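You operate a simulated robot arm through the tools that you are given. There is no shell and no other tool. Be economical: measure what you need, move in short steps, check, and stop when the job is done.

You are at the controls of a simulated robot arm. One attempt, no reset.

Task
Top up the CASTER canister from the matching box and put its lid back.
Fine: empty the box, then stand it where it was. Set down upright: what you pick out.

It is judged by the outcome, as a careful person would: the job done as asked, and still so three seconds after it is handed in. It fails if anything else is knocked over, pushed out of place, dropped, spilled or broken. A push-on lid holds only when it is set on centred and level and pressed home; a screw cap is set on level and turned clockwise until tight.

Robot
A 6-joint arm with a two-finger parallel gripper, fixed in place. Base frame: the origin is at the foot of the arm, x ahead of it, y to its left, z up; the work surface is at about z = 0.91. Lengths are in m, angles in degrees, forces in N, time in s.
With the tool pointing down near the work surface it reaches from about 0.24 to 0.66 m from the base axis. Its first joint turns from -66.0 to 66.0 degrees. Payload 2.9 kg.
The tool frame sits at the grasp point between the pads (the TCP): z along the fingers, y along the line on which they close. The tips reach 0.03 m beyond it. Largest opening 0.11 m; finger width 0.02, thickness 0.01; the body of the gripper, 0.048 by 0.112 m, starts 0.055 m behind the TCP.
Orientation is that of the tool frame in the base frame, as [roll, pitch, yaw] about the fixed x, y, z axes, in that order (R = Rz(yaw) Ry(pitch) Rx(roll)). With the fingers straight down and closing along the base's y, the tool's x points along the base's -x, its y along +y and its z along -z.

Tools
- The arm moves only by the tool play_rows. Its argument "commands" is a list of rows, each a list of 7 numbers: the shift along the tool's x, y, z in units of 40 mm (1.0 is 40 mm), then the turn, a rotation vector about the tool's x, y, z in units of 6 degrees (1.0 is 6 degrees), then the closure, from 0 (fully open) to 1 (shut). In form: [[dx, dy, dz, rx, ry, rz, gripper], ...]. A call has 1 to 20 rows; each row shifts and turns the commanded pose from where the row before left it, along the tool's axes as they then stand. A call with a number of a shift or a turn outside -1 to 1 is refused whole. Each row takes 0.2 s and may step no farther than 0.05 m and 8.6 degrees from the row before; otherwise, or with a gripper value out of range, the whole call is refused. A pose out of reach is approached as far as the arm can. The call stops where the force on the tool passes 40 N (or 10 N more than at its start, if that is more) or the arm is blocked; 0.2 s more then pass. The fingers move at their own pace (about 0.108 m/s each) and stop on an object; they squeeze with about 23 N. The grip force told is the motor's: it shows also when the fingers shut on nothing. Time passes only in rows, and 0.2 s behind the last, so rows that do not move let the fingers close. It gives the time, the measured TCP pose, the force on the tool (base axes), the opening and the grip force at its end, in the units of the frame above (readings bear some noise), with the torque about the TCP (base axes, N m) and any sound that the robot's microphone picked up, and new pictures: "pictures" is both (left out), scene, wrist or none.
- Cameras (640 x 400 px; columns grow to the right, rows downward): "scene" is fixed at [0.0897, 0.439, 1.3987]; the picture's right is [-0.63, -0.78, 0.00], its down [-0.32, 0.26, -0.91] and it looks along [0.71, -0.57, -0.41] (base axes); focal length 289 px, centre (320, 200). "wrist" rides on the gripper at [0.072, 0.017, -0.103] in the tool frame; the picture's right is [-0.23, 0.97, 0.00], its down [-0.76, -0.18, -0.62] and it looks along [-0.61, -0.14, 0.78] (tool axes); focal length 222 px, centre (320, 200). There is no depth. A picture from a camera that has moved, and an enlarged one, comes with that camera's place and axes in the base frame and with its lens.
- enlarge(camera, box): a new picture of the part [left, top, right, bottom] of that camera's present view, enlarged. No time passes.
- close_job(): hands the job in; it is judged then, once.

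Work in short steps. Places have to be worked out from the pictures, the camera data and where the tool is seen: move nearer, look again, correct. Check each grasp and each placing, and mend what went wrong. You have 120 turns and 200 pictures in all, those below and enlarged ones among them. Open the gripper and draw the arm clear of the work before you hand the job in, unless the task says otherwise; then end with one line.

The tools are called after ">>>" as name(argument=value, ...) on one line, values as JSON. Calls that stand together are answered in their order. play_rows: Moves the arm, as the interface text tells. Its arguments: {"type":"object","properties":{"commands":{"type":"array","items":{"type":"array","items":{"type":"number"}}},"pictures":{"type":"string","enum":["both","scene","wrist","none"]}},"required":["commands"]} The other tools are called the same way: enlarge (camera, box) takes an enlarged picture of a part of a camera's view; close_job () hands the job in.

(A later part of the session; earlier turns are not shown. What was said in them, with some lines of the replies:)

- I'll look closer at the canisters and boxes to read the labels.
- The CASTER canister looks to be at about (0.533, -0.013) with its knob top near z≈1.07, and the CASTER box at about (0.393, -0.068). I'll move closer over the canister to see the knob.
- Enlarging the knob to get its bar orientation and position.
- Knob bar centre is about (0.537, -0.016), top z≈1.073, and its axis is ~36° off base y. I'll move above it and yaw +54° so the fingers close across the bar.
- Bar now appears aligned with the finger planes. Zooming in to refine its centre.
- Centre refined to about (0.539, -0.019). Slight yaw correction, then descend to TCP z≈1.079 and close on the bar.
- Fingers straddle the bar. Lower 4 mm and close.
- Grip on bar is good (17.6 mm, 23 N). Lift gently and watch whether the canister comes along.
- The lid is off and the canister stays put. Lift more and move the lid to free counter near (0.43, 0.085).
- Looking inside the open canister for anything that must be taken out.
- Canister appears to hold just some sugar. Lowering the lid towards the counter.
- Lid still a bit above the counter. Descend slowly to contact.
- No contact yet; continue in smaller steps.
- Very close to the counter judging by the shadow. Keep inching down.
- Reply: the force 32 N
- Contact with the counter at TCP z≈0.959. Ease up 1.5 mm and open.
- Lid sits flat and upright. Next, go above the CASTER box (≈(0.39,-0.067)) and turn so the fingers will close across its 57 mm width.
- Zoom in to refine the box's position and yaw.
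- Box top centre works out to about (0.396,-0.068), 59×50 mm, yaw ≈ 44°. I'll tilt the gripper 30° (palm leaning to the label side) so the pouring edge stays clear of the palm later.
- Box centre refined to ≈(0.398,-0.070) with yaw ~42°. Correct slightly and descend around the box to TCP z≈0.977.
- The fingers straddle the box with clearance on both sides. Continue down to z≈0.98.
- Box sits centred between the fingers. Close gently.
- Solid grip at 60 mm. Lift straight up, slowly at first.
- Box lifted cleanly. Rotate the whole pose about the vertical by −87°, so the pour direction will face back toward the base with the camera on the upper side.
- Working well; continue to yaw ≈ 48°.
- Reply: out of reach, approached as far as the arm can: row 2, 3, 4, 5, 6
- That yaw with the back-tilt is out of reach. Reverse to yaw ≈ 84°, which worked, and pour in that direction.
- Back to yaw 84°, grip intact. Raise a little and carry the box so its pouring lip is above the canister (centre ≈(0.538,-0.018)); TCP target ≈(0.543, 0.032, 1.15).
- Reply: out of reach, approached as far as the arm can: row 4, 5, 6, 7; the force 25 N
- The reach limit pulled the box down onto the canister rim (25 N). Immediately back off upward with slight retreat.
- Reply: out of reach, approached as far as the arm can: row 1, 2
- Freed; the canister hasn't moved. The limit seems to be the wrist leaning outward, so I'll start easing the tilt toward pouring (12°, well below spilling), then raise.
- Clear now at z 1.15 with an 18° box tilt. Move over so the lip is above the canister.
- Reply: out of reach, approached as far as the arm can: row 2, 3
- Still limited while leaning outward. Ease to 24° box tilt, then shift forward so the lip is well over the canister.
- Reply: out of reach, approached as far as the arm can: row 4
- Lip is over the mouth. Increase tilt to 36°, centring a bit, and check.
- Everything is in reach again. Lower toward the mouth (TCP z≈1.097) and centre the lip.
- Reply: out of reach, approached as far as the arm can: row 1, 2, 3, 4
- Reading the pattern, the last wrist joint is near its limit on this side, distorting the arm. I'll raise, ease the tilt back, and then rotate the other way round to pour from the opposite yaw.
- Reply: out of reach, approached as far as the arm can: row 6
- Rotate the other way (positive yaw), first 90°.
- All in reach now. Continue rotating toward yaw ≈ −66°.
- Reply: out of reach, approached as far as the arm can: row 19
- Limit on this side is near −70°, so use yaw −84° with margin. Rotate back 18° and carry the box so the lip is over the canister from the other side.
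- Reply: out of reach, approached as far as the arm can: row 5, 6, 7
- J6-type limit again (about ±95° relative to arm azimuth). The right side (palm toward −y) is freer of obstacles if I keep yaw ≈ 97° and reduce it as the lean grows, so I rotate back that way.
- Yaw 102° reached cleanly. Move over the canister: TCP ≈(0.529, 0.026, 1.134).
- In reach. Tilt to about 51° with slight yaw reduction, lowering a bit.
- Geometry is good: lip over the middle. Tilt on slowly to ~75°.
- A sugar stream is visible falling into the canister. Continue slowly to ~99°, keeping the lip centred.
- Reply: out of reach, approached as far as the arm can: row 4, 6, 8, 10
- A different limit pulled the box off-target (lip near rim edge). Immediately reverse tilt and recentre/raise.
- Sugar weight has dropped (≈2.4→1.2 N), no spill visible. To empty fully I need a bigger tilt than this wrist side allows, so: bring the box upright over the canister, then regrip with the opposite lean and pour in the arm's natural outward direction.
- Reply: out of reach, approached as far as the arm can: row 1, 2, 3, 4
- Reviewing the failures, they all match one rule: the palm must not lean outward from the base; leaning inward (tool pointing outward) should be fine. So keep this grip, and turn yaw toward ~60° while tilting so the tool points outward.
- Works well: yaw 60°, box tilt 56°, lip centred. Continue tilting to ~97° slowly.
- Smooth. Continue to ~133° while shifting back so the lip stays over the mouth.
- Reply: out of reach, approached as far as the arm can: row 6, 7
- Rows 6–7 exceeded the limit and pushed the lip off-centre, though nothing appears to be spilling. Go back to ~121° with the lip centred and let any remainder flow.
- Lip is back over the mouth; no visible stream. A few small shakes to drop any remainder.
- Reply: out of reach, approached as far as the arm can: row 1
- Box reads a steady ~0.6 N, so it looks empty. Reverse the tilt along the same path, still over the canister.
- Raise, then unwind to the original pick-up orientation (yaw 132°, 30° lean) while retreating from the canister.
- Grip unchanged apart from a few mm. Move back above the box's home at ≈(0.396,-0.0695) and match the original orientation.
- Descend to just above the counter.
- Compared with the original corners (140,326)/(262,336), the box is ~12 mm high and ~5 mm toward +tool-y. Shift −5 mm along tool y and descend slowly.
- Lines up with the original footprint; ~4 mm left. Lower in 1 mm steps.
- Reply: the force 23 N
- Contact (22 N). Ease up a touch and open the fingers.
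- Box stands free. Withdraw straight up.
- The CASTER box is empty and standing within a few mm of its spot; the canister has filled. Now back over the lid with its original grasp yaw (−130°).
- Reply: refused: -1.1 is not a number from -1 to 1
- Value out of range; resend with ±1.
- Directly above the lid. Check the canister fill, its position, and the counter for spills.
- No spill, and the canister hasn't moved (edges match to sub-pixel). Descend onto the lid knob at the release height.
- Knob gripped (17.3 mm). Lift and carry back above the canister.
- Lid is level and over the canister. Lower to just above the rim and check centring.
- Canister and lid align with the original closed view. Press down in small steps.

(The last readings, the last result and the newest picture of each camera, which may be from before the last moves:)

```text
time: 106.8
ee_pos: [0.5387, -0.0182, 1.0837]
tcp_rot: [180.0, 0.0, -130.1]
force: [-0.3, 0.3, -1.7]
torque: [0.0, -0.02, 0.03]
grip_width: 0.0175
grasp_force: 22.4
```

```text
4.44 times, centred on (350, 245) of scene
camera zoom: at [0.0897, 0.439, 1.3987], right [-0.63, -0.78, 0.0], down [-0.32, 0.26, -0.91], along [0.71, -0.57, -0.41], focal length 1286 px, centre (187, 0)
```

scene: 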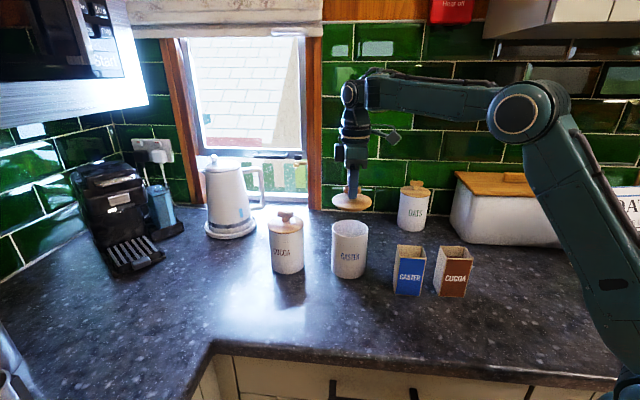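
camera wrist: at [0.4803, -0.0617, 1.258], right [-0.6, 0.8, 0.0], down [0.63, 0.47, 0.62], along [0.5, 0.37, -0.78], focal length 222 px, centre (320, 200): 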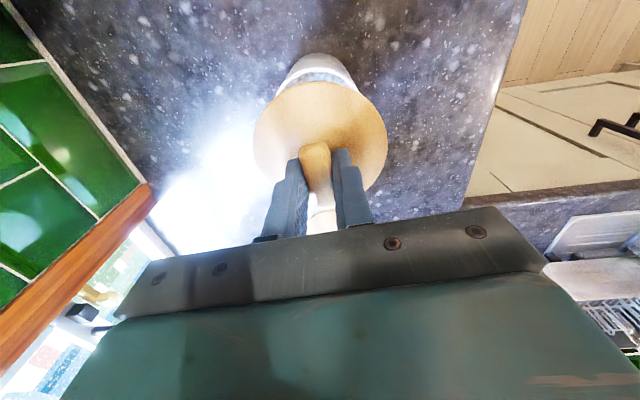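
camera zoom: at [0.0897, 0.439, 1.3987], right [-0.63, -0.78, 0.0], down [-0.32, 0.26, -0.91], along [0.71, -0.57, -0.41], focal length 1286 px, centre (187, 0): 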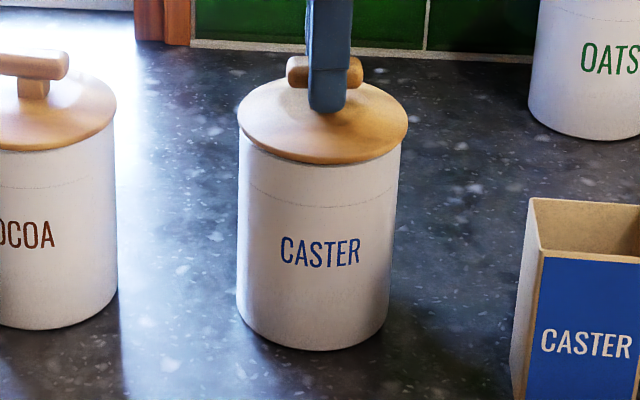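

Lid is entering the mouth without resistance; ~4 mm to go. Continue pressing.

>>> play_rows(commands=[[0, 0, 0.05, 0, 0, 0, 0.95], [0, 0, 0.05, 0, 0, 0, 0.95], [0, 0, 0.04, 0, 0, 0, 0.95], [0, 0, 0.04, 0, 0, 0, 0.95], [0, 0, 0.04, 0, 0, 0, 0.95], [0, 0, 0, 0, 0, 0, 0.95]], pictures="none")

>>> enlarge(camera="scene", box=[320, 200, 380, 290])

```text
time: 108.2
ee_pos: [0.5393, -0.0175, 1.0773]
tcp_rot: [-179.8, 0.2, -130.1]
force: [1.0, -2.5, 28.6]
torque: [-0.04, -0.07, -0.02]
grip_width: 0.0176
grasp_force: 23.4
```

```text
4.44 times, centred on (350, 245) of scene
camera zoom: at [0.0892, 0.4389, 1.3987], right [-0.63, -0.78, 0.0], down [-0.32, 0.26, -0.91], along [0.71, -0.57, -0.41], focal length 1286 px, centre (187, 0)
```

zoom: 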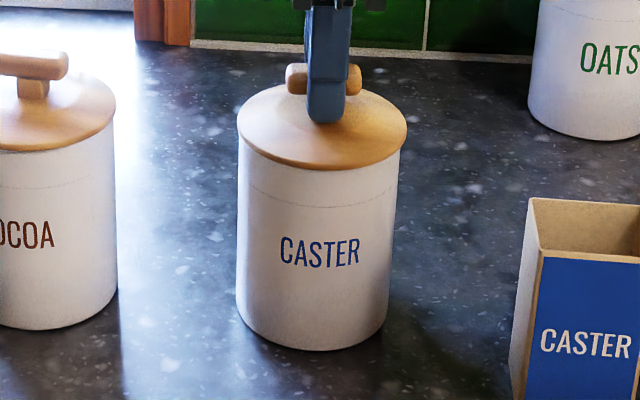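

28.6 N and the lid looks fully down. One more firm press to be sure it's home.

>>> play_rows(commands=[[0, 0, 0.05, 0, 0, 0, 0.95], [0, 0, 0.05, 0, 0, 0, 0.95], [0, 0, 0, 0, 0, 0, 0.95]], pictures="none")

```text
time: 108.7
ee_pos: [0.5399, -0.0175, 1.0782]
tcp_rot: [-179.7, 0.4, -130.0]
force: [-0.3, -0.3, 2.6]
torque: [-0.16, 0.01, -0.01]
grip_width: 0.0175
grasp_force: 23.2
stopped in row 2: the force on the tool passed its limit at 41 N (the readings are from after the stop); the commanded pose is now the measured one
```

Peaked at 41 N. Release the knob, rise, and inspect.

>>> play_rows(commands=[[0, 0, 0, 0, 0, 0, 0.8], [0, 0, 0, 0, 0, 0, 0.65], [0, 0, 0, 0, 0, 0, 0.55], [0, 0, -0.3, 0, 0, 0, 0.55], [0, 0, -0.8, 0, 0, 0, 0.55], [0, 0, 0, 0, 0, 0, 0.55]], pictures="wrist")

>>> enlarge(camera="scene", box=[320, 200, 380, 290])

```text
time: 110.1
ee_pos: [0.5399, -0.0177, 1.1218]
tcp_rot: [-179.6, 0.3, -130.1]
force: [0.1, 0.4, 0.2]
torque: [0.03, 0.0, 0.02]
grip_width: 0.0496
grasp_force: 0.0
camera wrist: at [0.4793, -0.062, 1.2246], right [-0.6, 0.8, -0.01], down [0.62, 0.47, 0.63], along [0.51, 0.37, -0.78], focal length 222 px, centre (320, 200)
```

wrist: 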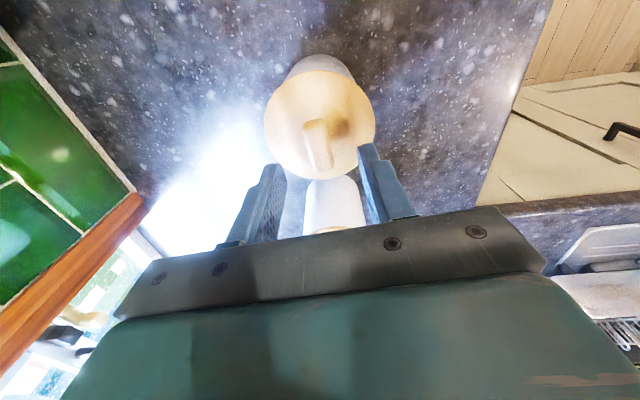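

```text
4.44 times, centred on (350, 245) of scene
camera zoom: at [0.0897, 0.439, 1.3987], right [-0.63, -0.78, 0.0], down [-0.32, 0.26, -0.91], along [0.71, -0.57, -0.41], focal length 1286 px, centre (187, 0)
```

zoom: 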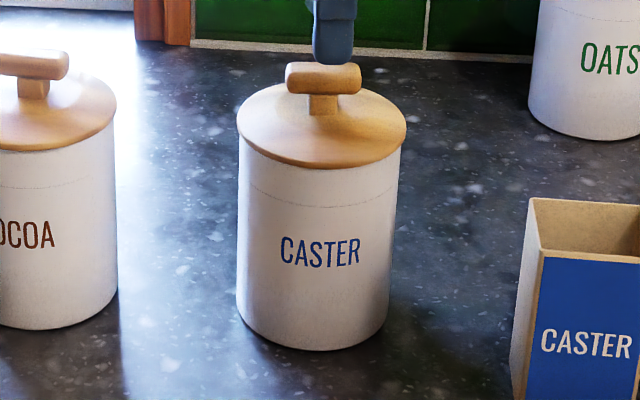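

Lid looks level and seated as in the original picture. For certainty, close the fingers and press on the knob's top centre.

>>> play_rows(commands=[[0, 0, 0, 0.05, 0, 0, 1], [0, 0, 0, 0, 0, 0, 1], [0, 0, 0, 0, 0, 0, 1], [0, 0, 0.25, 0, 0, 0, 1], [0, 0, 0.1, 0, 0, 0, 1], [0, 0, 0.06, 0, 0, 0, 1], [0, 0, 0.06, 0, 0, 0, 1], [0, 0, 0.06, 0, 0, 0, 1], [0, 0, 0.06, 0, 0, 0, 1]], pictures="none")

```text
time: 112.3
ee_pos: [0.5409, -0.0181, 1.102]
tcp_rot: [-178.9, 0.7, -130.0]
force: [0.0, 0.7, 2.8]
torque: [0.01, 0.04, -0.02]
grip_width: 0.0
grasp_force: 22.9
stopped in row 9: the force on the tool passed its limit at 42 N (the readings are from after the stop); the commanded pose is now the measured one
```

Pressed with 42 N with no further travel, so the lid is home. Withdraw upward and away and do a final check.

>>> play_rows(commands=[[0, 0, -0.5, 0, 0, 0, 1], [0, 0, -0.9, 0, 0, 0, 0.5], [0, 0, -0.9, 0, 0, 0, 0], [0.7, 0, -0.6, 0, 0, 0, 0], [0.8, 0, -0.4, 0, 0, 0, 0], [0.8, 0, -0.4, 0, 0, 0, 0], [0, 0, 0, 0, 0, 0, 0]])

>>> enlarge(camera="scene", box=[260, 190, 480, 320])

>>> enlarge(camera="wrist", box=[200, 30, 440, 200])

```text
time: 113.9
ee_pos: [0.4768, -0.087, 1.2489]
tcp_rot: [-178.8, 0.6, -130.2]
force: [-0.4, 0.2, -0.5]
torque: [0.02, 0.05, -0.01]
grip_width: 0.1098
grasp_force: 0.0
camera wrist: at [0.4162, -0.1314, 1.3519], right [-0.6, 0.8, -0.02], down [0.61, 0.47, 0.63], along [0.52, 0.37, -0.77], focal length 222 px, centre (320, 200)
```

scene: 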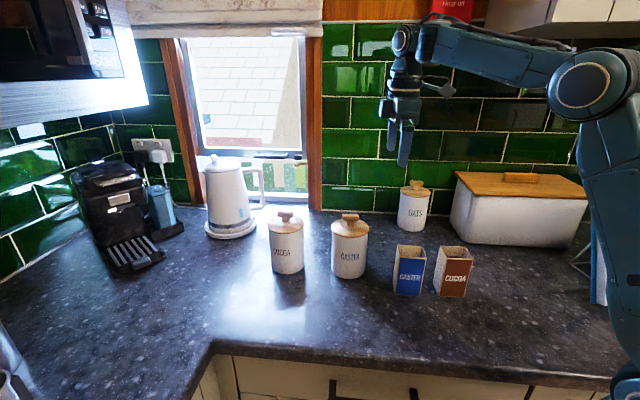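
wrist: 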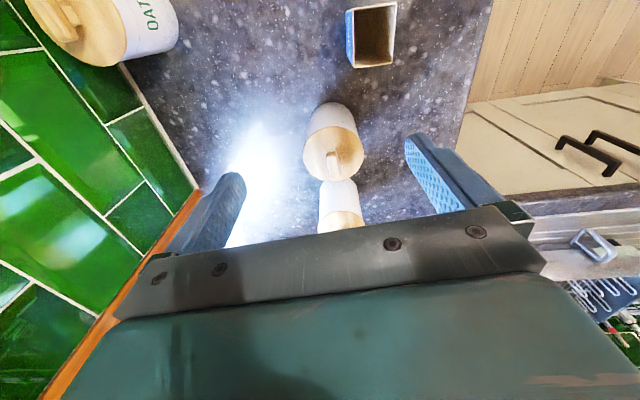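

```text
2.91 times, centred on (370, 255) of scene
camera zoom: at [0.0897, 0.439, 1.3987], right [-0.63, -0.78, 0.0], down [-0.32, 0.26, -0.91], along [0.71, -0.57, -0.41], focal length 842 px, centre (174, 40)
```

zoom: 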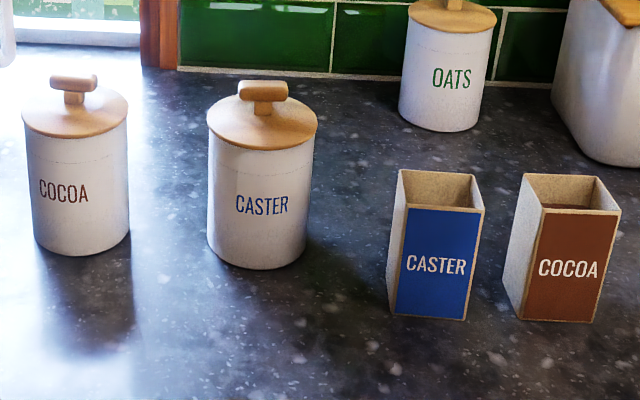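

```text
2.35 times, centred on (320, 115) of wrist
camera zoom: at [0.4162, -0.1314, 1.3519], right [-0.6, 0.8, -0.02], down [0.61, 0.47, 0.63], along [0.52, 0.37, -0.77], focal length 523 px, centre (320, 400)
```

zoom: 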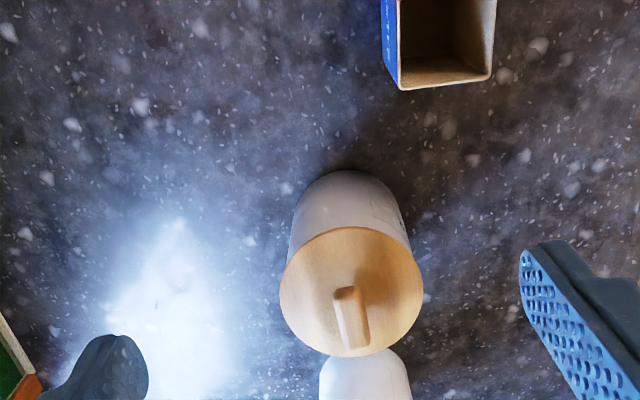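

The lid is on level, the box is empty and standing in its place, nothing is spilled or displaced, and the arm is clear with the gripper open. I'm handing the job in.

>>> close_job()

```text
The job is handed in.
```

The CASTER canister is topped up from the CASTER box and its lid is pressed back on; the empty box stands upright about 8 mm from where it was, with no spill visible.
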